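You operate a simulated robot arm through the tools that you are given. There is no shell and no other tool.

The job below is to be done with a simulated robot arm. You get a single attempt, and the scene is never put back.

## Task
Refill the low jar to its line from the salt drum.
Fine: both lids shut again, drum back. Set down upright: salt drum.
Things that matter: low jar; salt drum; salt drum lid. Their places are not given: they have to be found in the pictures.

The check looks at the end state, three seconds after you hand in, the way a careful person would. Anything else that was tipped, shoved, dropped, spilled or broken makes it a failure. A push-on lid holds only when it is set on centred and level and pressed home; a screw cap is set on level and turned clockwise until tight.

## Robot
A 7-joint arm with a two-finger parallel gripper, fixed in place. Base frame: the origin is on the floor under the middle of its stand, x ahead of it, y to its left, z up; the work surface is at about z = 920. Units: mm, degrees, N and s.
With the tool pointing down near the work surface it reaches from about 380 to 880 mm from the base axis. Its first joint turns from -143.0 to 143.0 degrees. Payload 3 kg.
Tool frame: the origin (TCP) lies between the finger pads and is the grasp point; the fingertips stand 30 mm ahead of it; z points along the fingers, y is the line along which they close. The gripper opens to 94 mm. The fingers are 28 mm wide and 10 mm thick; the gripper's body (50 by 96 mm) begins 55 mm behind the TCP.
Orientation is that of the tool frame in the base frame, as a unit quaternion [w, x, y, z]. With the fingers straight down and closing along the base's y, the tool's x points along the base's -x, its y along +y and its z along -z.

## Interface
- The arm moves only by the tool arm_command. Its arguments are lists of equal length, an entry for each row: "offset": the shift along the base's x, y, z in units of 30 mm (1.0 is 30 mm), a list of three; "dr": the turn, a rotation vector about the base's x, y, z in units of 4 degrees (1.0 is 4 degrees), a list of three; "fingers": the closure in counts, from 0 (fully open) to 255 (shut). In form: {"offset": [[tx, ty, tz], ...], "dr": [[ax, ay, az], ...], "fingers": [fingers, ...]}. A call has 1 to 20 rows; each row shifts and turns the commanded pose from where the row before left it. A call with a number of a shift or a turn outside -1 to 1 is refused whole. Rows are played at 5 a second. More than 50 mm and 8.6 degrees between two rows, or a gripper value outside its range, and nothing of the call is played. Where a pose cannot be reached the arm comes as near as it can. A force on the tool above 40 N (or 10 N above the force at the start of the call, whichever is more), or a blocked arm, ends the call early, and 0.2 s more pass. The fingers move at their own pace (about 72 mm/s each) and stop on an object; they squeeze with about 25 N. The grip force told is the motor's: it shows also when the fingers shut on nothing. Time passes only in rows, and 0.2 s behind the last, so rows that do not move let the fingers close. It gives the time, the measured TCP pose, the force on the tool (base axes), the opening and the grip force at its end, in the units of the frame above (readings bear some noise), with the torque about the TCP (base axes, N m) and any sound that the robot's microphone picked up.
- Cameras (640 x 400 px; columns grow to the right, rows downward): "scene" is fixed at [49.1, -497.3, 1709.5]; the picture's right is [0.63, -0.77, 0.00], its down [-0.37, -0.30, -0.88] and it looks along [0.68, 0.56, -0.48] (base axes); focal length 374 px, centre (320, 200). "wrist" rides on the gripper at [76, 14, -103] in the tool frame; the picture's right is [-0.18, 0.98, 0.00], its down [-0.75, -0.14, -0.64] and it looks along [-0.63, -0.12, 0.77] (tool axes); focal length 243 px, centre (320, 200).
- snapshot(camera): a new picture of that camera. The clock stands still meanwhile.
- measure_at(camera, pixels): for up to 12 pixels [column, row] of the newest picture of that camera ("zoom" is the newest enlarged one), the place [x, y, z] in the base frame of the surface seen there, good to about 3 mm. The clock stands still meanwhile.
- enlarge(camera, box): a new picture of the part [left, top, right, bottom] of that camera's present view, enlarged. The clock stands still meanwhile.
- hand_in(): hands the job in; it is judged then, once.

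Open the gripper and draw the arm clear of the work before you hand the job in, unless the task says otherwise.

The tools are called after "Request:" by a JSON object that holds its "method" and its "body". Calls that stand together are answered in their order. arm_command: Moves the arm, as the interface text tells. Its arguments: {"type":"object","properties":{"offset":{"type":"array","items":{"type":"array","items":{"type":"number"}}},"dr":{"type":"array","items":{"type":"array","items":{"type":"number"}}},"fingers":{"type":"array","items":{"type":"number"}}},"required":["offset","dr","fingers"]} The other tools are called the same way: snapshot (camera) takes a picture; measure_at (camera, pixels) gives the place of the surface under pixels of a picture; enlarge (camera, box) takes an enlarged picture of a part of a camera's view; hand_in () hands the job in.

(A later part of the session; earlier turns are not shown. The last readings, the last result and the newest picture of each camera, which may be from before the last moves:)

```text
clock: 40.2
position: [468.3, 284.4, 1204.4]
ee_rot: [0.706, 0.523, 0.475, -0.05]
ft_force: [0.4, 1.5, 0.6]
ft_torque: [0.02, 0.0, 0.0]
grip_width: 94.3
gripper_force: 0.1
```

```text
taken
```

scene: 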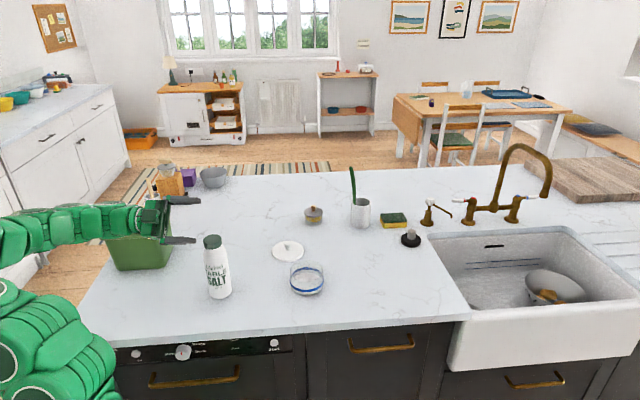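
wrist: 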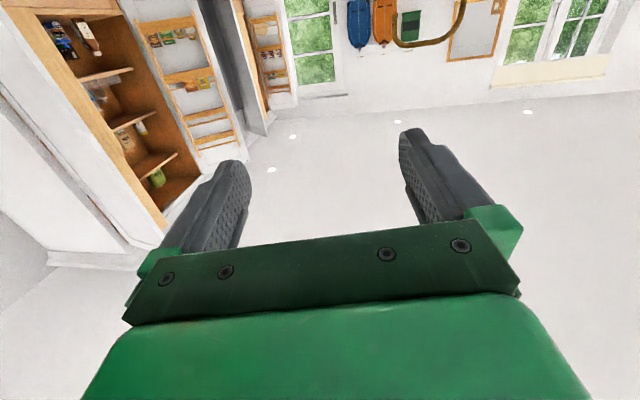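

The roll is at about 44° and fine; the position drifted slightly. I'll continue with the remaining roll and then check.

Request:
{"method": "arm_command", "body": {"offset": [[0, 0, 0], [0, 0, 0], [0, 0, 0], [0, 0, 0], [0, 0, 0], [0, 0, 0], [0, 0, 0], [0, 0, 0], [0, 0, 0], [0, 0, 0]], "dr": [[0.8125, -0.95, 0], [0.8125, -0.95, 0], [0.8125, -0.95, 0], [0.8125, -0.95, 0], [0.8125, -0.95, 0], [0.8125, -0.95, 0], [0.8125, -0.95, 0], [0.8125, -0.95, 0], [0.8125, -0.95, 0], [0, 0, 0]], "fingers": [0, 0, 0, 0, 0, 0, 0, 0, 0, 0]}}

Request:
{"method": "snapshot", "body": {"camera": "scene"}}

Request:
{"method": "snapshot", "body": {"camera": "wrist"}}

```text
clock: 42.4
position: [465.9, 314.2, 1382.6]
ee_rot: [0.665, 0.665, 0.248, 0.232]
ft_force: [-0.4, 0.5, -0.1]
ft_torque: [0.01, 0.0, 0.07]
grip_width: 94.0
gripper_force: 0.1
out of reach, approached as far as the arm can: row 5, 6, 7, 8, 9
```

```text
taken
```

scene: 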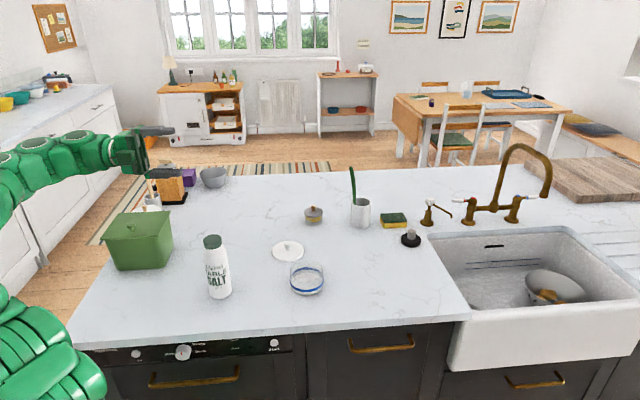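

```text
taken
```

wrist: 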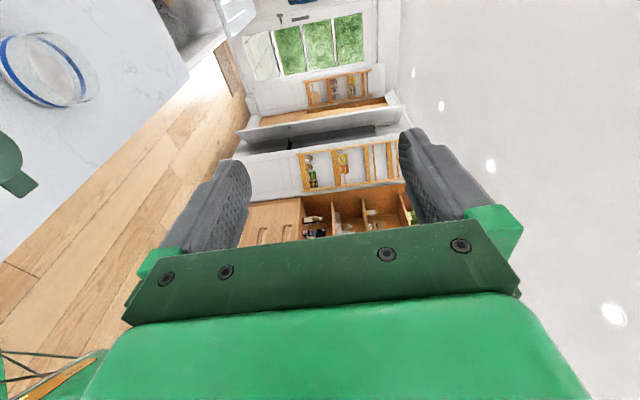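

The orientation is right (fingers close vertically, tool along az -50°), but the arm rose to z 1382 to reach it. I'll test descending gradually in this pose.

Request:
{"method": "arm_command", "body": {"offset": [[0, 0, -0.8], [0, 0, -0.8], [0, 0, -0.8], [0, 0, 0]], "dr": [[0, 0, 0], [0, 0, 0], [0, 0, 0], [0, 0, 0]], "fingers": [0, 0, 0, 0]}}

```text
clock: 43.4
position: [464.4, 318.2, 1387.9]
ee_rot: [0.667, 0.662, 0.245, 0.24]
ft_force: [-0.4, 0.0, -0.5]
ft_torque: [0.01, 0.05, 0.0]
grip_width: 94.1
gripper_force: 0.0
out of reach, approached as far as the arm can: row 1, 2, 3
```

Descending isn't reachable with this roll. The natural wrist roll for pointing this way should have the camera toward the robot side, so I'll unwind: first roll back −90° about the tool axis.

Request:
{"method": "arm_command", "body": {"offset": [[0, 0, 0], [0, 0, 0], [0, 0, 0], [0, 0, 0], [0, 0, 0], [0, 0, 0], [0, 0, 0], [0, 0, 0], [0, 0, 0], [0, 0, 0], [0, 0, 0], [0, 0, 0], [0, 0, 0], [0, 0, 0], [0, 0, 0], [0, 0, 0], [0, 0, 0], [0, 0, 0], [0, 0, 0]], "dr": [[-0.8125, 0.95, 0], [-0.8125, 0.95, 0], [-0.8125, 0.95, 0], [-0.8125, 0.95, 0], [-0.8125, 0.95, 0], [-0.8125, 0.95, 0], [-0.8125, 0.95, 0], [-0.8125, 0.95, 0], [-0.8125, 0.95, 0], [-0.8125, 0.95, 0], [-0.8125, 0.95, 0], [-0.8125, 0.95, 0], [-0.8125, 0.95, 0], [-0.8125, 0.95, 0], [-0.8125, 0.95, 0], [-0.8125, 0.95, 0], [-0.8125, 0.95, 0], [-0.8125, 0.95, 0], [0, 0, 0]], "fingers": [0, 0, 0, 0, 0, 0, 0, 0, 0, 0, 0, 0, 0, 0, 0, 0, 0, 0, 0]}}

Request:
{"method": "snapshot", "body": {"camera": "scene"}}

```text
clock: 47.4
position: [468.4, 314.9, 1384.1]
ee_rot: [0.641, 0.293, 0.642, -0.301]
ft_force: [-0.1, 0.5, -0.4]
ft_torque: [-0.01, -0.02, 0.01]
grip_width: 94.1
gripper_force: 0.1
```

```text
taken
```

scene: 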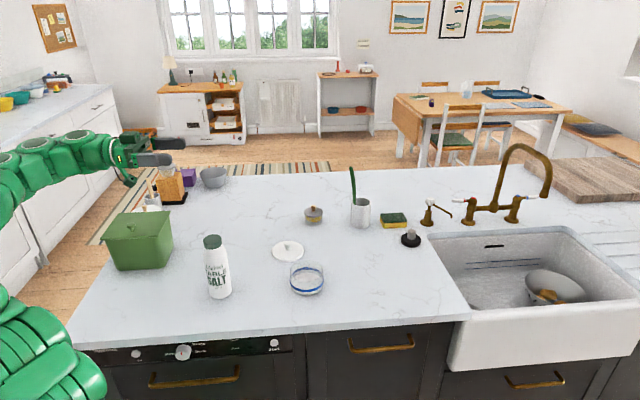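

The roll is undone (camera below, z=1384). Next I'll tilt back to pointing down with +90° about the horizontal axis.

Request:
{"method": "arm_command", "body": {"offset": [[0, 0, 0], [0, 0, 0], [0, 0, 0], [0, 0, 0], [0, 0, 0], [0, 0, 0], [0, 0, 0], [0, 0, 0], [0, 0, 0], [0, 0, 0], [0, 0, 0], [0, 0, 0], [0, 0, 0], [0, 0, 0], [0, 0, 0], [0, 0, 0], [0, 0, 0], [0, 0, 0], [0, 0, 0]], "dr": [[0.95, 0.81, 0], [0.95, 0.81, 0], [0.95, 0.81, 0], [0.95, 0.81, 0], [0.95, 0.81, 0], [0.95, 0.81, 0], [0.95, 0.81, 0], [0.95, 0.81, 0], [0.95, 0.81, 0], [0.95, 0.81, 0], [0.95, 0.81, 0], [0.95, 0.81, 0], [0.95, 0.81, 0], [0.95, 0.81, 0], [0.95, 0.81, 0], [0.95, 0.81, 0], [0.95, 0.81, 0], [0.95, 0.81, 0], [0, 0, 0]], "fingers": [0, 0, 0, 0, 0, 0, 0, 0, 0, 0, 0, 0, 0, 0, 0, 0, 0, 0, 0]}}

Request:
{"method": "snapshot", "body": {"camera": "scene"}}

```text
clock: 51.4
position: [471.9, 334.3, 1333.7]
ee_rot: [0.005, 0.417, 0.909, 0.002]
ft_force: [0.1, -0.3, 0.8]
ft_torque: [0.02, 0.01, 0.03]
grip_width: 94.0
gripper_force: 0.1
out of reach, approached as far as the arm can: row 10, 12, 15
```

```text
taken
```

scene: 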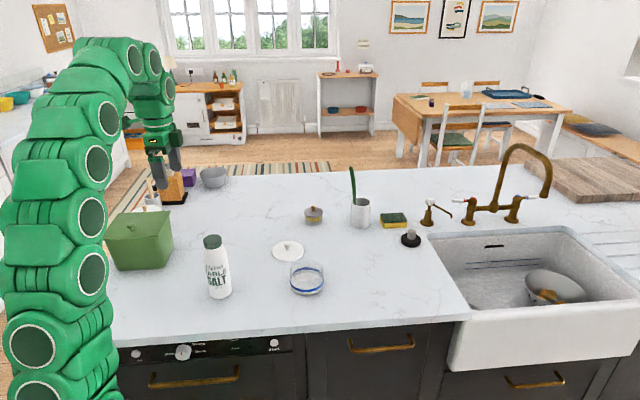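

The arm is back to elbow-up with the tool down. Now I'll yaw +90° so the camera faces the robot side along the drum's tab direction.

Request:
{"method": "arm_command", "body": {"offset": [[0, 0, 0], [0, 0, 0], [0, 0, 0], [0, 0, 0], [0, 0, 0], [0, 0, 0], [0, 0, 0], [0, 0, 0], [0, 0, 0], [0, 0, 0], [0, 0, 0], [0, 0, 0], [0, 0, 0], [0, 0, 0], [0, 0, 0], [0, 0, 0], [0, 0, 0], [0, 0, 0], [0, 0, 0], [0, 0, 0]], "dr": [[0, 0, 0.98], [0, 0, 0.98], [0, 0, 0.98], [0, 0, 0.98], [0, 0, 0.98], [0, 0, 0.98], [0, 0, 0.98], [0, 0, 0.98], [0, 0, 0.98], [0, 0, 0.98], [0, 0, 0.98], [0, 0, 0.98], [0, 0, 0.98], [0, 0, 0.98], [0, 0, 0.98], [0, 0, 0.98], [0, 0, 0.98], [0, 0, 0.98], [0, 0, 0.98], [0, 0, 0.98]], "fingers": [0, 0, 0, 0, 0, 0, 0, 0, 0, 0, 0, 0, 0, 0, 0, 0, 0, 0, 0, 0]}}

Request:
{"method": "arm_command", "body": {"offset": [[0, 0, 0], [0, 0, 0], [0, 0, 0], [0, 0, 0]], "dr": [[0, 0, 0.97], [0, 0, 0.97], [0, 0, 0.97], [0, 0, 0]], "fingers": [0, 0, 0, 0]}}

```text
clock: 55.6
position: [472.7, 332.5, 1332.6]
ee_rot: [0.002, -0.251, 0.968, 0.005]
ft_force: [-0.6, 0.2, 0.7]
ft_torque: [-0.01, -0.02, -0.03]
grip_width: 94.2
gripper_force: 0.0
```

```text
clock: 56.6
position: [472.1, 334.3, 1331.7]
ee_rot: [0.002, -0.348, 0.937, 0.005]
ft_force: [0.3, 0.6, -0.1]
ft_torque: [0.0, -0.03, -0.02]
grip_width: 94.0
gripper_force: 0.1
```

The yaw is now +40.7°. I'll tilt −90° about the tab direction so the tool points along az −50° with the camera on the robot side, half first.

Request:
{"method": "arm_command", "body": {"offset": [[0, 0, 0], [0, 0, 0], [0, 0, 0], [0, 0, 0], [0, 0, 0], [0, 0, 0], [0, 0, 0], [0, 0, 0], [0, 0, 0], [0, 0, 0]], "dr": [[-0.95, -0.81, 0], [-0.95, -0.81, 0], [-0.95, -0.81, 0], [-0.95, -0.81, 0], [-0.95, -0.81, 0], [-0.95, -0.81, 0], [-0.95, -0.81, 0], [-0.95, -0.81, 0], [-0.95, -0.81, 0], [0, 0, 0]], "fingers": [0, 0, 0, 0, 0, 0, 0, 0, 0, 0]}}

Request:
{"method": "snapshot", "body": {"camera": "scene"}}

```text
clock: 58.8
position: [472.9, 333.6, 1332.9]
ee_rot: [0.135, -0.322, 0.867, -0.355]
ft_force: [1.1, -0.4, -0.9]
ft_torque: [-0.02, 0.02, 0.03]
grip_width: 94.2
gripper_force: 0.1
```

```text
taken
```

scene: 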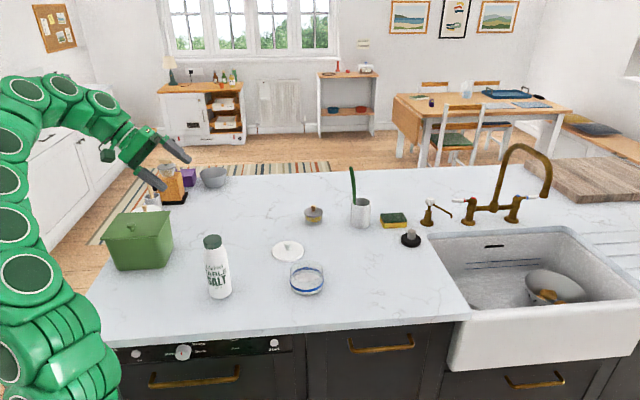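

The half tilt was reached exactly, with the position held. I'll do the second half.

Request:
{"method": "arm_command", "body": {"offset": [[0, 0, 0], [0, 0, 0], [0, 0, 0], [0, 0, 0], [0, 0, 0], [0, 0, 0], [0, 0, 0], [0, 0, 0], [0, 0, 0], [0, 0, 0]], "dr": [[-0.95, -0.81, 0], [-0.95, -0.81, 0], [-0.95, -0.81, 0], [-0.95, -0.81, 0], [-0.95, -0.81, 0], [-0.95, -0.81, 0], [-0.95, -0.81, 0], [-0.95, -0.81, 0], [-0.95, -0.81, 0], [0, 0, 0]], "fingers": [0, 0, 0, 0, 0, 0, 0, 0, 0, 0]}}

Request:
{"method": "snapshot", "body": {"camera": "scene"}}

Request:
{"method": "snapshot", "body": {"camera": "wrist"}}

```text
clock: 61.0
position: [471.6, 333.5, 1333.5]
ee_rot: [0.245, -0.249, 0.664, -0.661]
ft_force: [0.9, -0.9, -0.7]
ft_torque: [0.0, -0.01, -0.03]
grip_width: 94.1
gripper_force: 0.0
```

```text
taken
```

scene: 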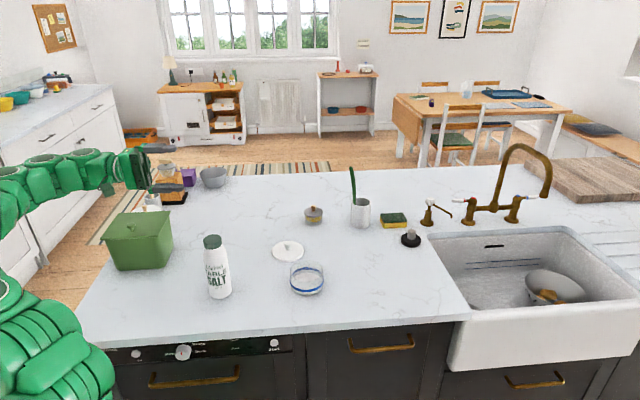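

```text
taken
```

wrist: 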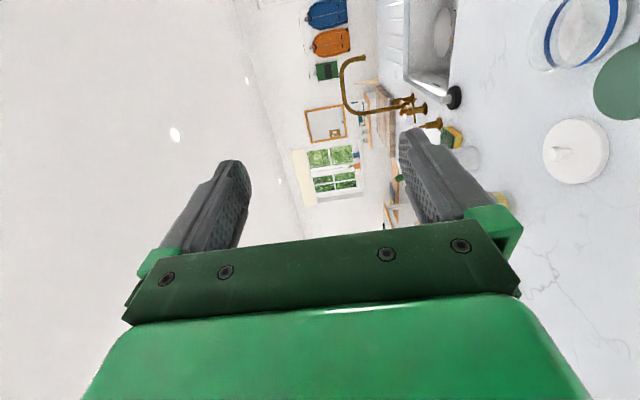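

The pose was reached exactly: tool along (0.65,−0.76,0), fingers closing vertically. Now I'll descend toward a pre-approach point beside the drum (400,341,1200) and check reachability.

Request:
{"method": "arm_command", "body": {"offset": [[-0.48, 0.05, -0.9], [-0.48, 0.05, -0.9], [-0.48, 0.05, -0.9], [-0.48, 0.05, -0.9], [-0.48, 0.05, -0.9], [0, 0, 0]], "dr": [[0, 0, 0], [0, 0, 0], [0, 0, 0], [0, 0, 0], [0, 0, 0], [0, 0, 0]], "fingers": [0, 0, 0, 0, 0, 0]}}

Request:
{"method": "snapshot", "body": {"camera": "scene"}}

Request:
{"method": "snapshot", "body": {"camera": "wrist"}}

```text
clock: 62.6
position: [429.6, 314.2, 1185.3]
ee_rot: [0.207, -0.232, 0.677, -0.668]
ft_force: [-0.2, 0.1, -0.1]
ft_torque: [-0.01, 0.0, 0.01]
grip_width: 94.1
gripper_force: 0.1
stopped in row 6: the arm was blocked; the commanded pose is now the measured one
```

```text
taken
```

scene: 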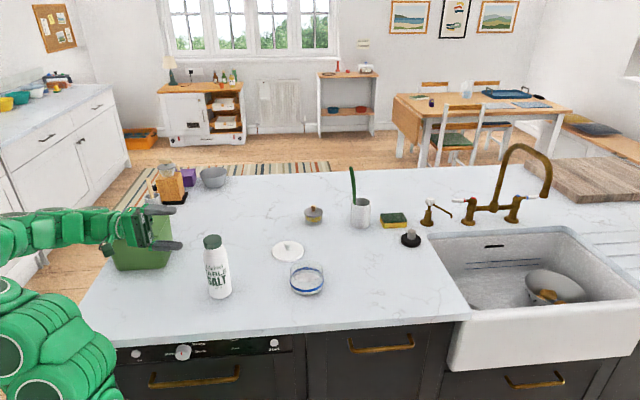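

```text
taken
```

wrist: 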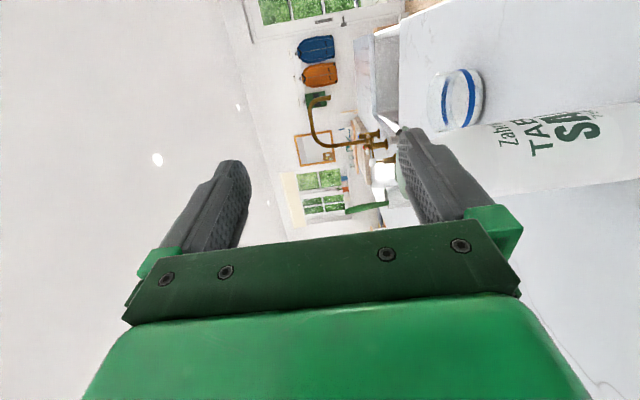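

The arm reports being blocked at (430,314,1185), but that's close to where I need it. I'll examine the drum tab precisely before going on.

Request:
{"method": "enlarge", "body": {"camera": "scene", "box": [192, 226, 242, 256]}}

Request:
{"method": "measure_at", "body": {"camera": "zoom", "pixels": [[235, 250], [225, 285], [225, 299], [190, 298], [265, 298], [230, 315], [330, 250], [330, 270], [160, 245], [160, 270], [265, 160], [260, 360]]}}

```text
12.80 times, centred on (217, 241) of scene
```

zoom: 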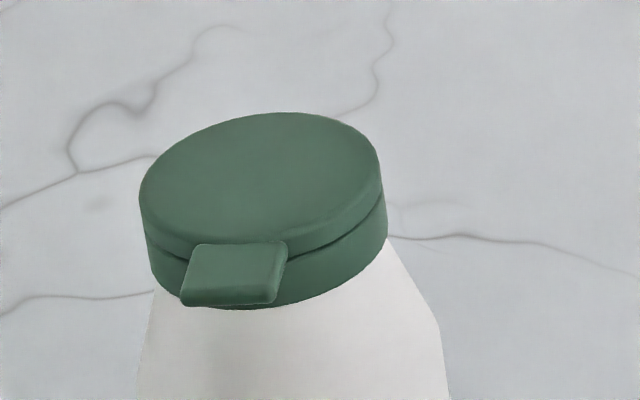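

```text
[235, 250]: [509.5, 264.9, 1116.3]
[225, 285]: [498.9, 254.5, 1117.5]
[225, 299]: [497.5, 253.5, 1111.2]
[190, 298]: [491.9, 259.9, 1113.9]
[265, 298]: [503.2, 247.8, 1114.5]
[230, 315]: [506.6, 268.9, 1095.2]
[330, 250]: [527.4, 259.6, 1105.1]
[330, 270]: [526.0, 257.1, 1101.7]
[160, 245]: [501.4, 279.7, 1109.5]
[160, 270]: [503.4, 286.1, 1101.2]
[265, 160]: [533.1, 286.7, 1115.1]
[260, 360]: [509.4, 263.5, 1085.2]
```

The tab is about 5 mm thick (z ≈1110–1115) and 16 mm wide, with its tip at (497.5,253.7); the seam is at z≈1105 and the cap centre at about (527,281). I'll correct the small yaw error and move to (452,302) at the same height.

Request:
{"method": "arm_command", "body": {"offset": [[0.37, -0.2, 0], [0.37, -0.2, 0], [0, 0, 0], [0, 0, 0]], "dr": [[-0.14, -0.1, 0.7], [-0.14, -0.1, 0.7], [0, 0, 0], [0, 0, 0]], "fingers": [0, 0, 0, 0]}}

Request:
{"method": "snapshot", "body": {"camera": "scene"}}

Request:
{"method": "snapshot", "body": {"camera": "wrist"}}

```text
clock: 63.8
position: [469.1, 280.4, 1177.1]
ee_rot: [-0.217, 0.253, -0.663, 0.671]
ft_force: [-0.4, -0.8, 0.4]
ft_torque: [-0.01, 0.0, 0.01]
grip_width: 93.8
gripper_force: 0.0
stopped in row 4: the arm was blocked; the commanded pose is now the measured one
```

```text
taken
```

scene: 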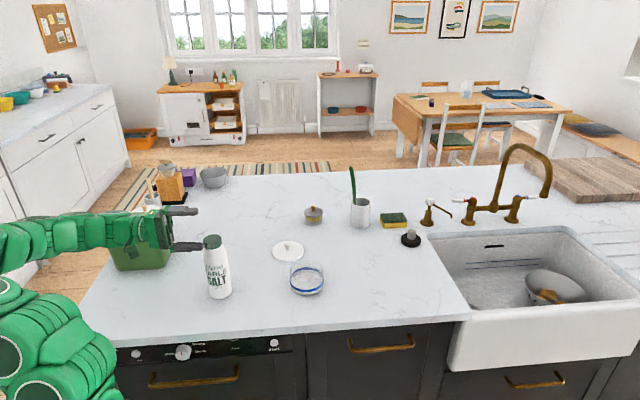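

```text
taken
```

wrist: 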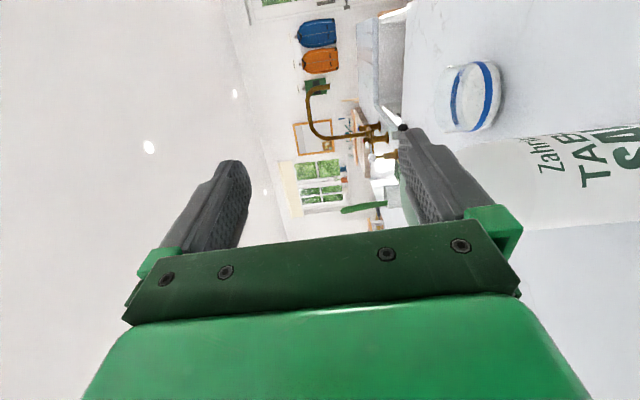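

The arm lagged or got blocked again and sits at (469,280,1177). I'll hold still one moment to see whether the pose settles.

Request:
{"method": "arm_command", "body": {"offset": [[0, 0, 0], [0, 0, 0], [0, 0, 0]], "dr": [[0, 0, 0], [0, 0, 0], [0, 0, 0]], "fingers": [0, 0, 0]}}

Request:
{"method": "enlarge", "body": {"camera": "scene", "box": [0, 190, 260, 400]}}

```text
clock: 64.6
position: [469.2, 280.5, 1177.9]
ee_rot: [-0.217, 0.25, -0.664, 0.671]
ft_force: [-0.6, -0.2, 0.2]
ft_torque: [0.01, -0.02, 0.01]
grip_width: 94.0
gripper_force: 0.0
```

```text
1.90 times, centred on (130, 295) of scene
```

zoom: 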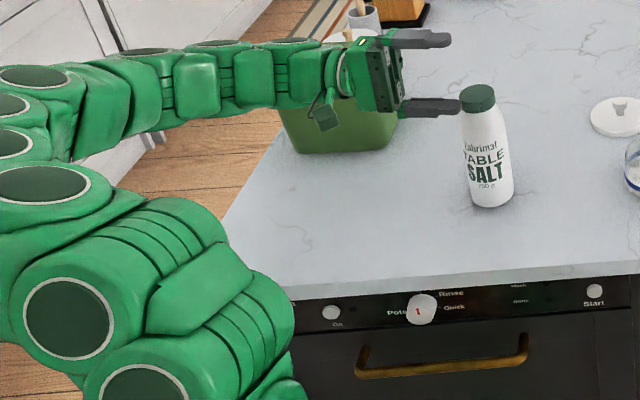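

It's stable at (469,280,1177), and the lower finger is above and beside the tab. I'll try backing 28 mm along −h in small steps to get clear before I descend.

Request:
{"method": "arm_command", "body": {"offset": [[-0.15, 0.18, 0], [-0.15, 0.18, 0], [-0.15, 0.18, 0], [-0.15, 0.18, 0], [0, 0, 0]], "dr": [[0, 0, 0], [0, 0, 0], [0, 0, 0], [0, 0, 0], [0, 0, 0]], "fingers": [0, 0, 0, 0, 0]}}

```text
clock: 65.8
position: [452.0, 300.8, 1178.5]
ee_rot: [-0.217, 0.249, -0.663, 0.672]
ft_force: [0.3, 0.5, 0.2]
ft_torque: [0.0, 0.02, 0.02]
grip_width: 93.9
gripper_force: 0.0
```

Small steps track well. The lower finger is clear of the drum (tip 32 mm short of the tab), so I'll descend about 25 mm to bring its top just below the tab.

Request:
{"method": "arm_command", "body": {"offset": [[0.0, 0, -0.17], [0.0, 0, -0.17], [0.0, 0, -0.17], [0.0, 0, -0.17], [0.0, 0, -0.17], [0, 0, 0]], "dr": [[0, 0, 0], [0, 0, 0], [0, 0, 0], [0, 0, 0], [0, 0, 0], [0, 0, 0]], "fingers": [0, 0, 0, 0, 0, 0]}}

Request:
{"method": "enlarge", "body": {"camera": "scene", "box": [150, 190, 260, 300]}}

Request:
{"method": "snapshot", "body": {"camera": "wrist"}}

```text
clock: 67.2
position: [447.8, 305.8, 1154.4]
ee_rot: [-0.222, 0.252, -0.662, 0.67]
ft_force: [0.3, -0.5, -0.1]
ft_torque: [0.0, 0.01, -0.02]
grip_width: 93.7
gripper_force: 0.1
```

```text
3.64 times, centred on (205, 245) of scene
```

zoom: 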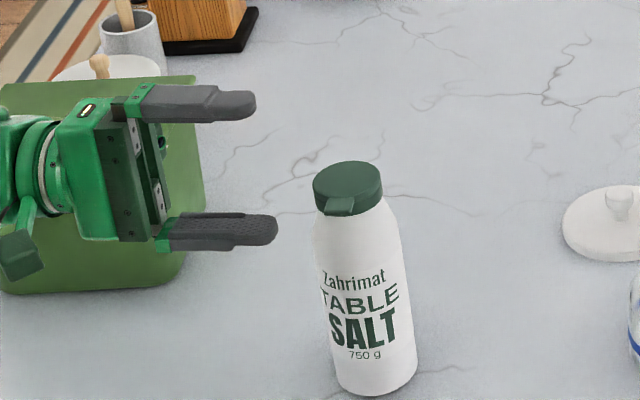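

```text
taken
```

wrist: 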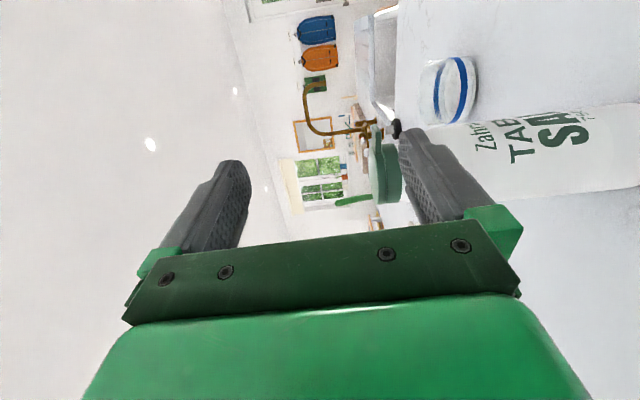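

The lower finger now sits at the tab's level but short of it. I'll measure the lower finger's upper surface against the tab before I advance.

Request:
{"method": "measure_at", "body": {"camera": "zoom", "pixels": [[235, 222], [262, 222], [272, 230], [200, 220], [250, 240], [340, 200], [338, 213], [350, 180]]}}

Request:
{"method": "enlarge", "body": {"camera": "wrist", "box": [320, 90, 480, 230]}}

```text
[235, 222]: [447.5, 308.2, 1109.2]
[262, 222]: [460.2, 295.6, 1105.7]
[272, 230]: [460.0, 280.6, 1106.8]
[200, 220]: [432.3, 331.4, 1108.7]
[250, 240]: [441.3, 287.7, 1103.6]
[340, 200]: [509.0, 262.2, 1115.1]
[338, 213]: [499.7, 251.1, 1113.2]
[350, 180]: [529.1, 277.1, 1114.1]
```

```text
2.86 times, centred on (400, 160) of wrist
```

zoom: 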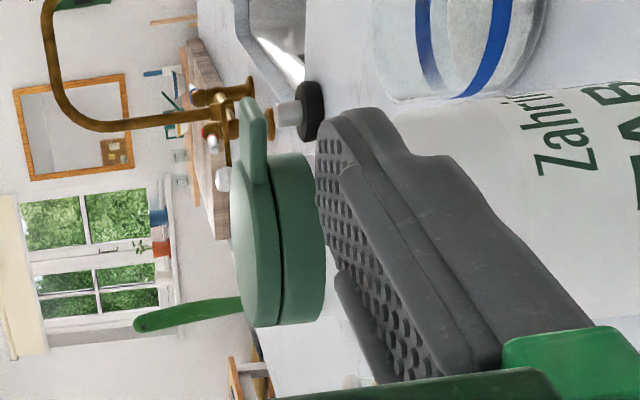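

The finger top is at z≈1107, just about level with the tab underside (~1108–1110). I'll drop 4 mm more and then advance 50 mm along the tool axis in small steps so the finger slides under the tab.

Request:
{"method": "arm_command", "body": {"offset": [[0.02, 0, -0.07], [0.02, 0.03, -0.07], [0.13, -0.17, 0], [0.13, -0.17, 0], [0.13, -0.17, 0], [0.13, -0.17, 0], [0, 0, 0]], "dr": [[0, 0, 0], [0, 0, 0], [0, 0, 0], [0, 0, 0], [0, 0, 0], [0, 0, 0], [0, 0, 0]], "fingers": [0, 0, 0, 0, 0, 0, 0]}}

Request:
{"method": "enlarge", "body": {"camera": "scene", "box": [170, 210, 250, 270]}}

Request:
{"method": "enlarge", "body": {"camera": "wrist", "box": [320, 90, 480, 230]}}

```text
clock: 68.8
position: [466.5, 285.5, 1148.9]
ee_rot: [-0.221, 0.251, -0.662, 0.671]
ft_force: [-0.2, -0.6, 0.2]
ft_torque: [0.04, -0.01, -0.01]
grip_width: 94.1
gripper_force: 0.0
```

```text
6.67 times, centred on (210, 240) of scene
```

zoom: 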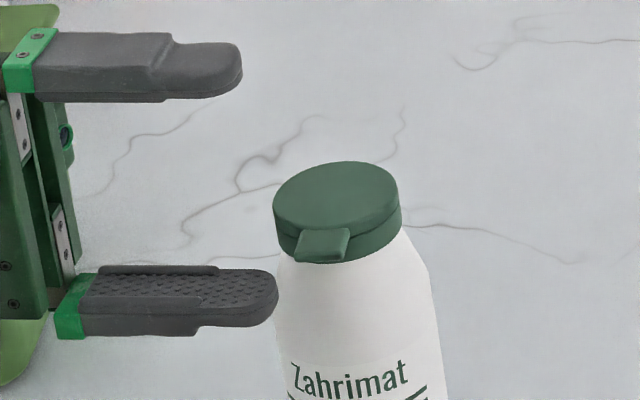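

```text
2.86 times, centred on (400, 160) of wrist
```

zoom: 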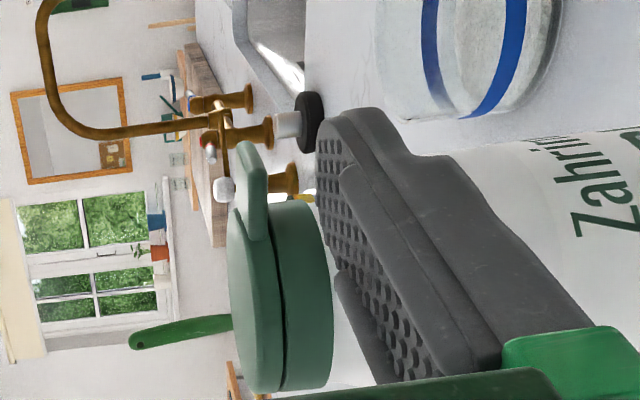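

The fingertip is just short of the tab and about 6 mm below it, outside the drum body. I'll advance another 26 mm along the tool axis.

Request:
{"method": "arm_command", "body": {"offset": [[0.13, -0.165, 0], [0.13, -0.165, 0], [0.13, -0.165, 0], [0.13, -0.165, 0], [0, 0, 0]], "dr": [[0, 0, 0], [0, 0, 0], [0, 0, 0], [0, 0, 0], [0, 0, 0]], "fingers": [0, 0, 0, 0, 0]}}

Request:
{"method": "enlarge", "body": {"camera": "scene", "box": [170, 210, 250, 270]}}

Request:
{"method": "enlarge", "body": {"camera": "wrist", "box": [320, 90, 480, 230]}}

```text
clock: 70.0
position: [480.2, 265.7, 1149.3]
ee_rot: [-0.221, 0.252, -0.662, 0.671]
ft_force: [-0.3, 0.2, 0.0]
ft_torque: [-0.02, -0.01, 0.02]
grip_width: 94.0
gripper_force: 0.1
```

```text
6.67 times, centred on (210, 240) of scene
```

zoom: 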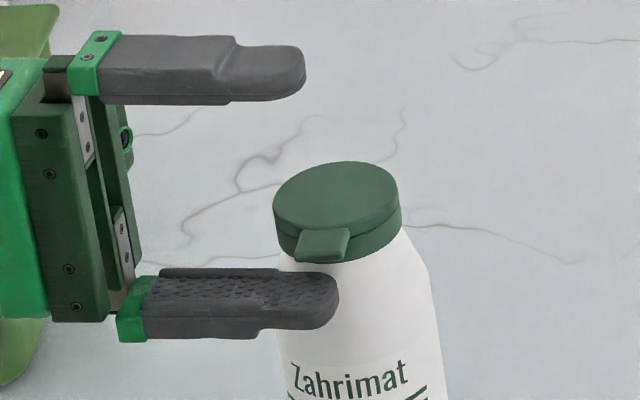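

```text
2.86 times, centred on (400, 160) of wrist
```

zoom: 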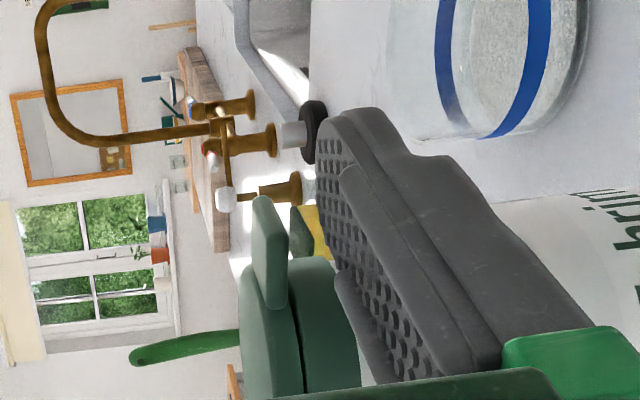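

The finger now lies under the tab, with its tip about 7 mm past the tab's centre. I'll shift 8 mm further along and 3 mm inward, then start lifting gently.

Request:
{"method": "arm_command", "body": {"offset": [[0.12, -0.075, 0], [0.12, -0.075, 0], [0, 0, 0.07], [0, 0, 0.05], [0, 0, 0]], "dr": [[0, 0, 0], [0, 0, 0], [0, 0, 0], [0, 0, 0], [0, 0, 0]], "fingers": [0, 0, 0, 0, 0]}}

Request:
{"method": "enlarge", "body": {"camera": "scene", "box": [170, 210, 250, 270]}}

Request:
{"method": "enlarge", "body": {"camera": "wrist", "box": [320, 90, 480, 230]}}

```text
clock: 71.2
position: [486.0, 261.4, 1152.4]
ee_rot: [-0.22, 0.253, -0.662, 0.671]
ft_force: [-0.3, 0.1, 0.0]
ft_torque: [0.02, 0.01, -0.01]
grip_width: 93.9
gripper_force: 0.0
```

```text
6.67 times, centred on (210, 240) of scene
```

zoom: 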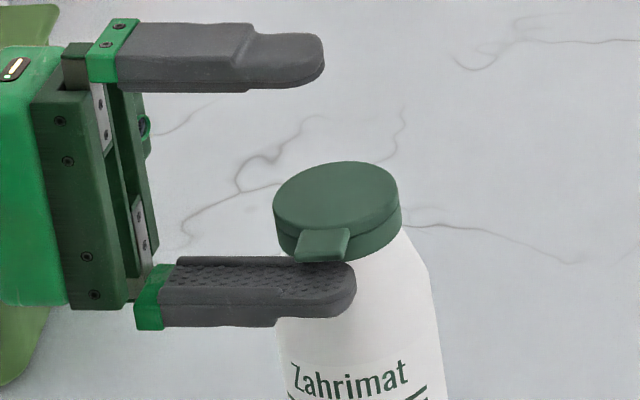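

```text
2.86 times, centred on (400, 160) of wrist
```

zoom: 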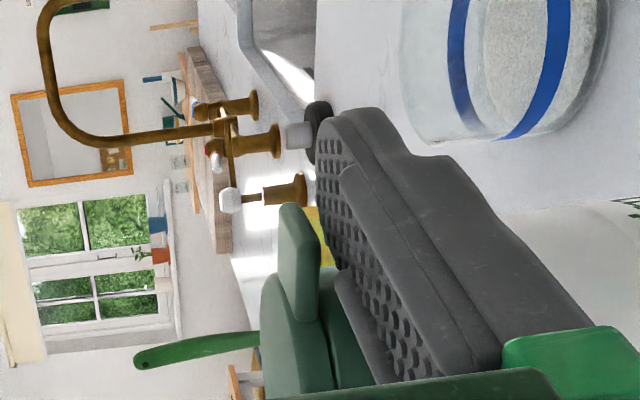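

The finger is placed under the tab with no contact force yet. I'll raise by about 6 mm in 1.5 mm steps.

Request:
{"method": "arm_command", "body": {"offset": [[0, 0, 0.05], [0, 0, 0.05], [0, 0, 0.05], [0, 0, 0.05], [0, 0, 0]], "dr": [[0, 0, 0], [0, 0, 0], [0, 0, 0], [0, 0, 0], [0, 0, 0]], "fingers": [0, 0, 0, 0, 0]}}

Request:
{"method": "enlarge", "body": {"camera": "scene", "box": [170, 210, 250, 270]}}

```text
clock: 72.4
position: [487.9, 261.3, 1158.0]
ee_rot: [-0.221, 0.252, -0.662, 0.67]
ft_force: [-1.7, 0.9, 0.9]
ft_torque: [0.02, 0.02, 0.02]
grip_width: 93.9
gripper_force: 0.2
```

```text
6.67 times, centred on (210, 240) of scene
```

zoom: 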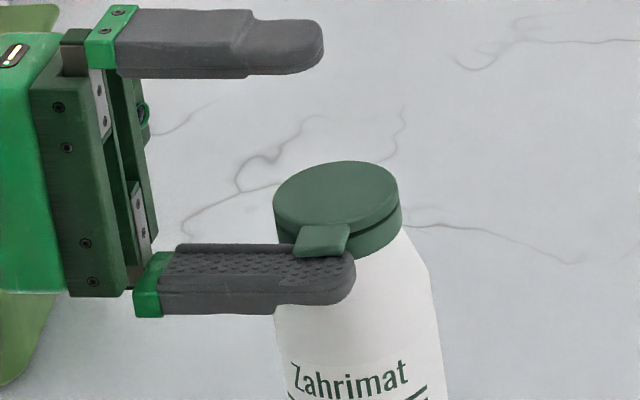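

The seam is opening slightly with almost no force. I'll continue the lift along the hinge arc: about 16 mm up and 3 mm inward.

Request:
{"method": "arm_command", "body": {"offset": [[0.005, 0.004, 0.09], [0.01, 0.008, 0.09], [0.013, 0.01, 0.09], [0.015, 0.012, 0.09], [0.02, 0.016, 0.09], [0.02, 0.016, 0.09], [0, 0, 0]], "dr": [[0, 0, 0], [0, 0, 0], [0, 0, 0], [0, 0, 0], [0, 0, 0], [0, 0, 0], [0, 0, 0]], "fingers": [0, 0, 0, 0, 0, 0, 0]}}

Request:
{"method": "enlarge", "body": {"camera": "scene", "box": [170, 200, 250, 260]}}

Request:
{"method": "enlarge", "body": {"camera": "wrist", "box": [320, 90, 480, 230]}}

```text
clock: 74.0
position: [490.5, 263.5, 1174.8]
ee_rot: [-0.221, 0.252, -0.662, 0.67]
ft_force: [-1.1, 0.2, -0.2]
ft_torque: [-0.01, -0.01, -0.01]
grip_width: 94.0
gripper_force: 0.1
```

```text
6.67 times, centred on (210, 230) of scene
```

zoom: 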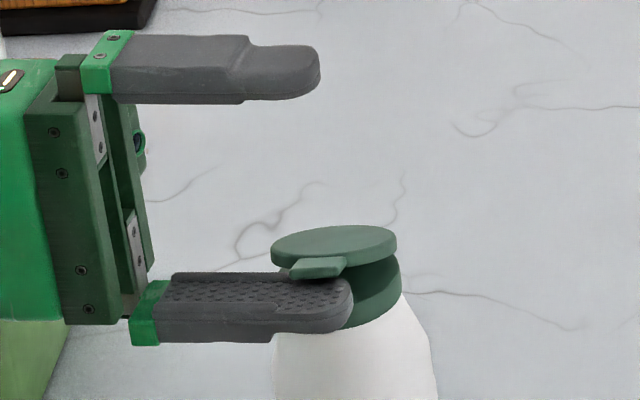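

```text
2.86 times, centred on (400, 160) of wrist
```

zoom: 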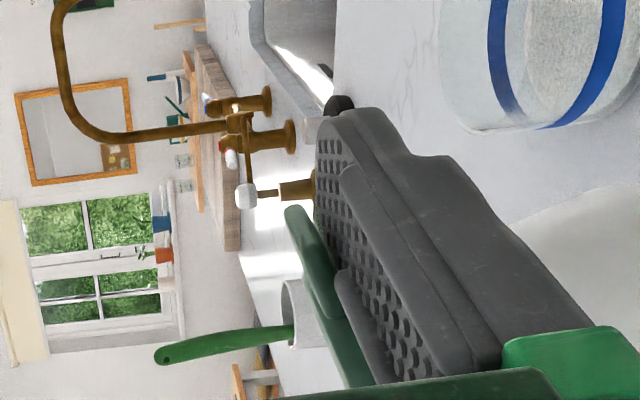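

The lid swings up freely with near-zero force. I'll continue along the hinge arc to about 70°.

Request:
{"method": "arm_command", "body": {"offset": [[0.053, 0.042, 0.097], [0.053, 0.042, 0.097], [0.053, 0.042, 0.097], [0.053, 0.042, 0.097], [0.053, 0.042, 0.097], [0.053, 0.042, 0.097], [0.0855, 0.068, 0.069], [0.0855, 0.068, 0.069], [0.0855, 0.068, 0.069], [0.0855, 0.068, 0.069], [0.0855, 0.068, 0.069], [0.0855, 0.068, 0.069], [0, 0, 0]], "dr": [[0, 0, 0], [0, 0, 0], [0, 0, 0], [0, 0, 0], [0, 0, 0], [0, 0, 0], [0, 0, 0], [0, 0, 0], [0, 0, 0], [0, 0, 0], [0, 0, 0], [0, 0, 0], [0, 0, 0]], "fingers": [0, 0, 0, 0, 0, 0, 0, 0, 0, 0, 0, 0, 0]}}

Request:
{"method": "enlarge", "body": {"camera": "scene", "box": [170, 190, 250, 250]}}

Request:
{"method": "enlarge", "body": {"camera": "wrist", "box": [320, 90, 480, 230]}}

```text
clock: 76.8
position: [514.8, 283.9, 1204.6]
ee_rot: [-0.221, 0.252, -0.662, 0.67]
ft_force: [0.3, -0.7, -0.5]
ft_torque: [0.02, -0.01, 0.01]
grip_width: 94.1
gripper_force: 0.1
```

```text
6.67 times, centred on (210, 220) of scene
```

zoom: 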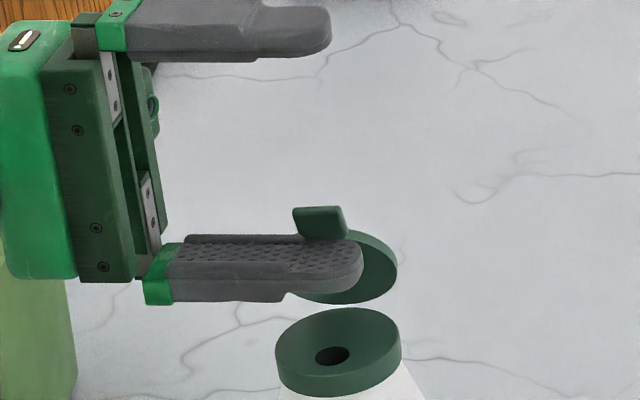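

```text
2.86 times, centred on (400, 160) of wrist
```

zoom: 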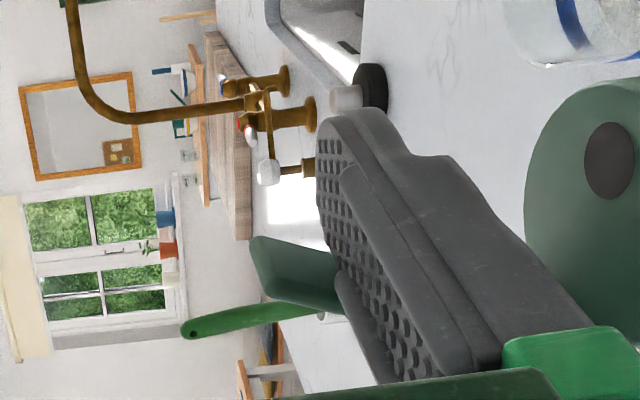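

The lid is at about 70° and the pour hole on the tab side is visible. I'll push on past vertical to about 110° so it stays open.

Request:
{"method": "arm_command", "body": {"offset": [[0.0965, 0.0767, 0.02], [0.0965, 0.0767, 0.02], [0.0965, 0.0767, 0.02], [0.0965, 0.0767, 0.01], [0.0965, 0.0767, 0], [0.0965, 0.0767, 0], [0.0965, 0.0767, 0], [0.0965, 0.0767, 0], [0.0965, 0.0767, 0], [0.0965, 0.0767, 0], [0, 0, 0]], "dr": [[0, 0, 0], [0, 0, 0], [0, 0, 0], [0, 0, 0], [0, 0, 0], [0, 0, 0], [0, 0, 0], [0, 0, 0], [0, 0, 0], [0, 0, 0], [0, 0, 0]], "fingers": [0, 0, 0, 0, 0, 0, 0, 0, 0, 0, 0]}}

Request:
{"method": "enlarge", "body": {"camera": "scene", "box": [170, 190, 250, 250]}}

Request:
{"method": "enlarge", "body": {"camera": "wrist", "box": [320, 90, 480, 230]}}

```text
clock: 79.2
position: [545.0, 305.7, 1208.0]
ee_rot: [-0.221, 0.252, -0.662, 0.671]
ft_force: [-0.3, 0.5, -0.8]
ft_torque: [-0.01, -0.02, -0.01]
grip_width: 93.9
gripper_force: 0.1
```

```text
6.67 times, centred on (210, 220) of scene
```

zoom: 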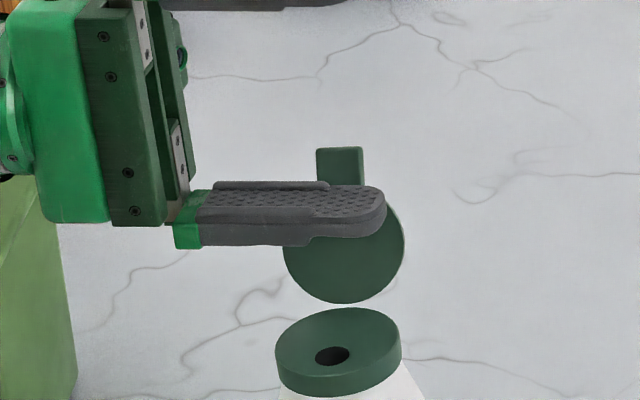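

```text
2.86 times, centred on (400, 160) of wrist
```

zoom: 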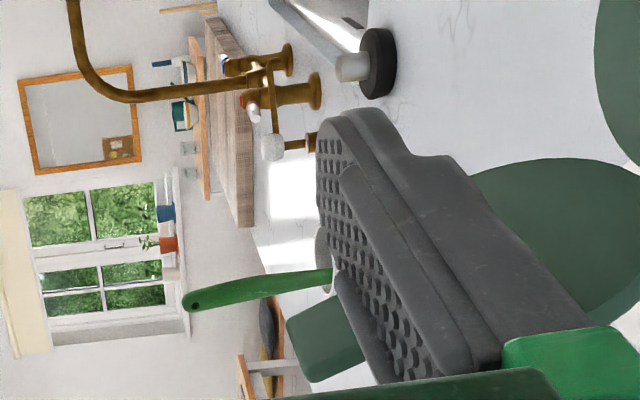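

The lid is now past vertical. I'll push another 15 mm to be sure, then check how it rests.

Request:
{"method": "arm_command", "body": {"offset": [[0.1, 0.08, 0], [0.1, 0.08, -0.02], [0.1, 0.08, -0.03], [0.1, 0.08, -0.04], [0, 0, 0]], "dr": [[0, 0, 0], [0, 0, 0], [0, 0, 0], [0, 0, 0], [0, 0, 0]], "fingers": [0, 0, 0, 0, 0]}}

Request:
{"method": "enlarge", "body": {"camera": "scene", "box": [170, 190, 250, 250]}}

```text
clock: 80.4
position: [556.0, 315.2, 1204.8]
ee_rot: [-0.22, 0.252, -0.662, 0.67]
ft_force: [-0.4, -0.2, 0.7]
ft_torque: [0.0, 0.04, 0.01]
grip_width: 93.7
gripper_force: 0.1
```

```text
6.67 times, centred on (210, 220) of scene
```

zoom: 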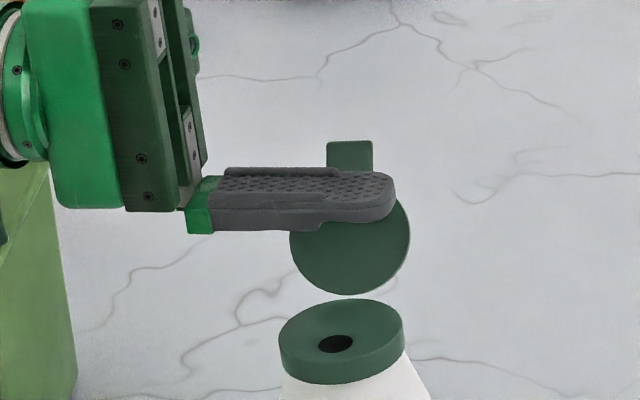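

The collar shifted about 10 zoom-pixels, so the hinge stop seems to be reached and I'm nudging the drum. I'll back off at once along −d.

Request:
{"method": "arm_command", "body": {"offset": [[-0.1, -0.08, 0.02], [-0.1, -0.08, 0.03], [-0.1, -0.08, 0.03], [-0.1, -0.08, 0.02], [-0.1, -0.08, 0], [0, 0, 0]], "dr": [[0, 0, 0], [0, 0, 0], [0, 0, 0], [0, 0, 0], [0, 0, 0], [0, 0, 0]], "fingers": [0, 0, 0, 0, 0, 0]}}

Request:
{"method": "enlarge", "body": {"camera": "scene", "box": [170, 190, 250, 250]}}

Request:
{"method": "snapshot", "body": {"camera": "scene"}}

```text
clock: 81.8
position: [541.4, 303.3, 1207.9]
ee_rot: [-0.221, 0.251, -0.662, 0.67]
ft_force: [-0.7, 0.3, -0.1]
ft_torque: [0.01, -0.01, 0.01]
grip_width: 94.1
gripper_force: 0.1
```

```text
6.67 times, centred on (210, 220) of scene
```

zoom: 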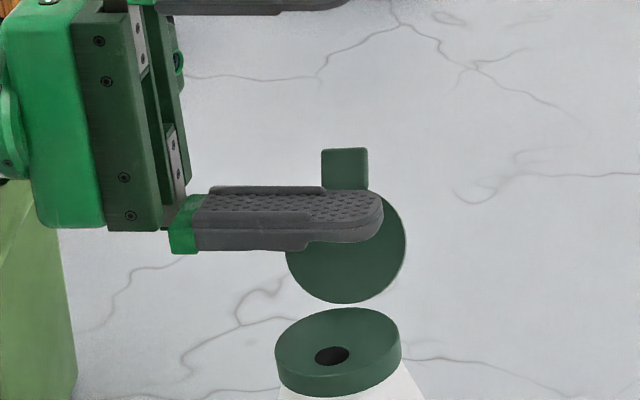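

```text
taken
```

scene: 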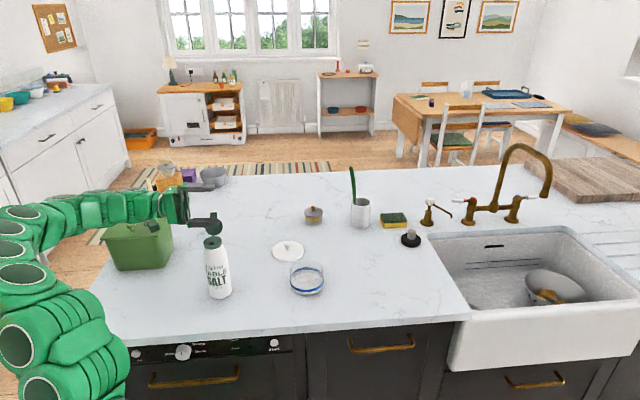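

The drum is back upright in its place and the lid stays open (~105°). I'll withdraw the finger along −d, away from the drum mouth.

Request:
{"method": "arm_command", "body": {"offset": [[-0.2, -0.16, 0], [-0.35, -0.28, 0], [-0.4, -0.32, 0], [-0.4, -0.32, 0], [-0.4, -0.32, 0.1], [-0.4, -0.32, 0.3], [0, 0, 0]], "dr": [[0, 0, 0], [0, 0, 0], [0, 0, 0], [0, 0, 0], [0, 0, 0], [0, 0, 0], [0, 0, 0]], "fingers": [0, 0, 0, 0, 0, 0, 0]}}

Request:
{"method": "enlarge", "body": {"camera": "scene", "box": [150, 190, 270, 310]}}

Request:
{"method": "measure_at", "body": {"camera": "zoom", "pixels": [[305, 235], [310, 255], [302, 200], [305, 170], [290, 225], [332, 225], [275, 330], [345, 330], [310, 330], [345, 400], [295, 300], [355, 380]]}}

```text
clock: 83.6
position: [495.8, 227.6, 1202.0]
ee_rot: [-0.187, 0.244, -0.667, 0.679]
ft_force: [-0.2, 0.2, -0.1]
ft_torque: [-0.01, -0.02, -0.02]
grip_width: 93.9
gripper_force: 0.1
stopped in row 7: the arm was blocked; the commanded pose is now the measured one
```

```text
3.33 times, centred on (210, 250) of scene
```

zoom: 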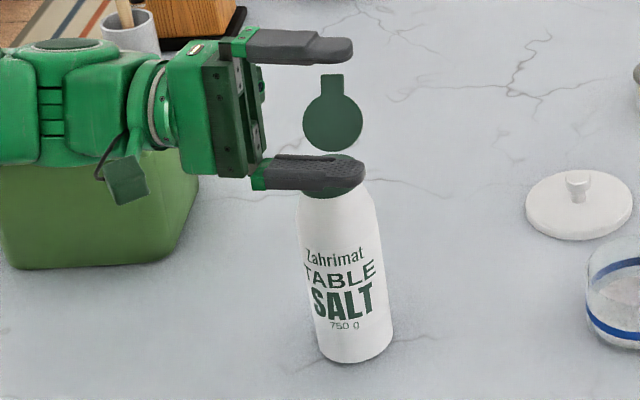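

```text
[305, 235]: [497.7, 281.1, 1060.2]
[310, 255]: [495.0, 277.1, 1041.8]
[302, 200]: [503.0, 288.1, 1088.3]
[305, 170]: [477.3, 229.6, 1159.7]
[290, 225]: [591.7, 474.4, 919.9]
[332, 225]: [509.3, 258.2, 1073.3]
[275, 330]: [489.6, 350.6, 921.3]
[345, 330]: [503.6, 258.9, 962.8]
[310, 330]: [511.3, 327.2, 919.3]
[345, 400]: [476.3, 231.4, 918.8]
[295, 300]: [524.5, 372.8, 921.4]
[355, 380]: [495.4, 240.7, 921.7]
```

The arm was blocked again moving toward the base, but the lid is still open and the drum undisturbed. I'll raise clear and test rolling −90° so the fingers close horizontally (camera up) for gripping the drum.

Request:
{"method": "arm_command", "body": {"offset": [[0, 0, 0.6], [0, 0, 0.7], [0, 0, 0.7], [0, 0, 0]], "dr": [[0, 0, 0], [0, 0, 0], [0, 0, 0], [0, 0, 0]], "fingers": [0, 0, 0, 0]}}

Request:
{"method": "arm_command", "body": {"offset": [[0, 0, 0], [0, 0, 0], [0, 0, 0], [0, 0, 0], [0, 0, 0], [0, 0, 0], [0, 0, 0], [0, 0, 0], [0, 0, 0], [0, 0, 0]], "dr": [[-0.78, 0.98, 0], [-0.78, 0.98, 0], [-0.78, 0.98, 0], [-0.78, 0.98, 0], [-0.78, 0.98, 0], [-0.78, 0.98, 0], [-0.78, 0.98, 0], [-0.78, 0.98, 0], [-0.78, 0.98, 0], [0, 0, 0]], "fingers": [0, 0, 0, 0, 0, 0, 0, 0, 0, 0]}}

Request:
{"method": "snapshot", "body": {"camera": "scene"}}

```text
clock: 84.6
position: [502.7, 221.5, 1258.5]
ee_rot: [-0.179, 0.242, -0.668, 0.681]
ft_force: [0.0, -0.8, -0.1]
ft_torque: [-0.01, -0.01, -0.01]
grip_width: 93.9
gripper_force: 0.1
```

```text
clock: 86.8
position: [500.8, 221.8, 1259.3]
ee_rot: [0.091, 0.473, -0.514, 0.709]
ft_force: [-0.4, -0.2, 0.0]
ft_torque: [0.03, 0.04, -0.03]
grip_width: 94.1
gripper_force: 0.1
```

```text
taken
```

scene: 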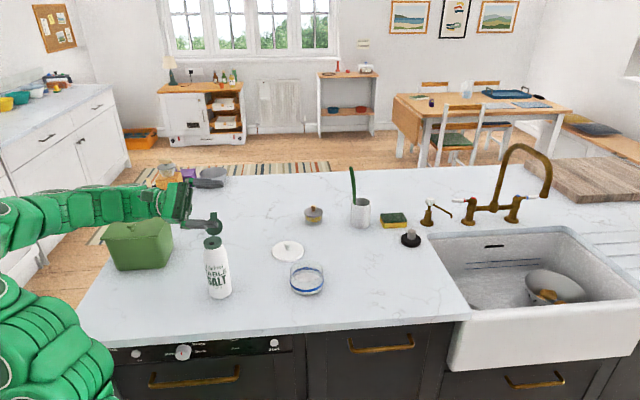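

The 45° roll went cleanly with the position held. I'll continue to −90°.

Request:
{"method": "arm_command", "body": {"offset": [[0, 0, 0], [0, 0, 0], [0, 0, 0], [0, 0, 0], [0, 0, 0], [0, 0, 0], [0, 0, 0], [0, 0, 0], [0, 0, 0], [0, 0, 0]], "dr": [[-0.78, 0.98, 0], [-0.78, 0.98, 0], [-0.78, 0.98, 0], [-0.78, 0.98, 0], [-0.78, 0.98, 0], [-0.78, 0.98, 0], [-0.78, 0.98, 0], [-0.78, 0.98, 0], [-0.78, 0.98, 0], [0, 0, 0]], "fingers": [0, 0, 0, 0, 0, 0, 0, 0, 0, 0]}}

Request:
{"method": "snapshot", "body": {"camera": "scene"}}

Request:
{"method": "snapshot", "body": {"camera": "wrist"}}

```text
clock: 89.0
position: [497.7, 225.0, 1263.7]
ee_rot: [0.346, 0.632, -0.281, 0.634]
ft_force: [0.0, 0.1, 0.8]
ft_torque: [0.0, -0.01, -0.02]
grip_width: 94.3
gripper_force: 0.1
```

```text
taken
```

scene: 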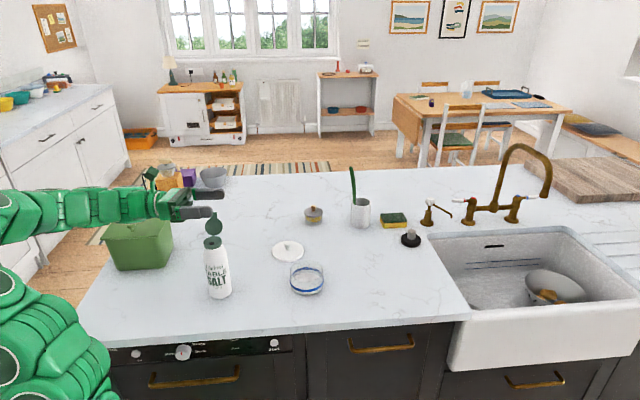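

```text
taken
```

wrist: 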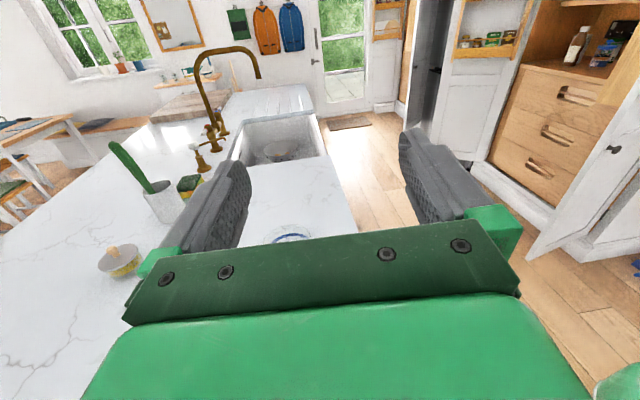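

The roll succeeded with the camera now on top. I'll trim the small tilt errors and move at height to the pre-grasp side (450,375) of the drum.

Request:
{"method": "arm_command", "body": {"offset": [[-0.2, 0.5, 0], [-0.2, 0.6, 0], [-0.25, 0.7, 0], [-0.25, 0.7, 0], [-0.25, 0.8, 0], [-0.25, 0.8, 0], [-0.2, 0.8, 0], [0, 0, 0]], "dr": [[0.6, -0.27, 0], [0.6, -0.27, 0], [0, 0, 0], [0, 0, 0], [0, 0, 0], [0, 0, 0], [0, 0, 0], [0, 0, 0]], "fingers": [0, 0, 0, 0, 0, 0, 0, 0]}}

Request:
{"method": "snapshot", "body": {"camera": "scene"}}

```text
clock: 90.8
position: [446.8, 377.3, 1266.0]
ee_rot: [0.31, 0.634, -0.311, 0.637]
ft_force: [0.6, 0.4, -0.6]
ft_torque: [0.05, 0.02, 0.04]
grip_width: 94.3
gripper_force: 0.0
```

```text
taken
```

scene: 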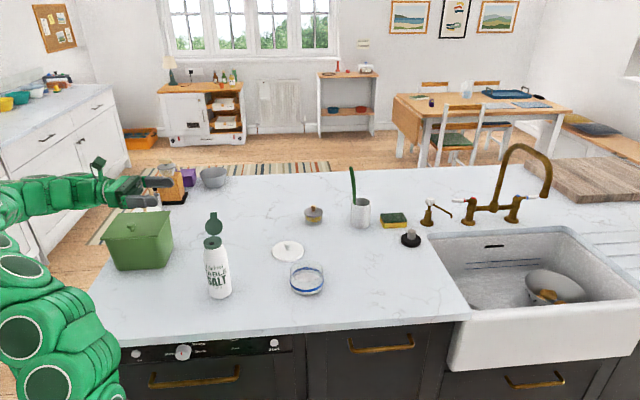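

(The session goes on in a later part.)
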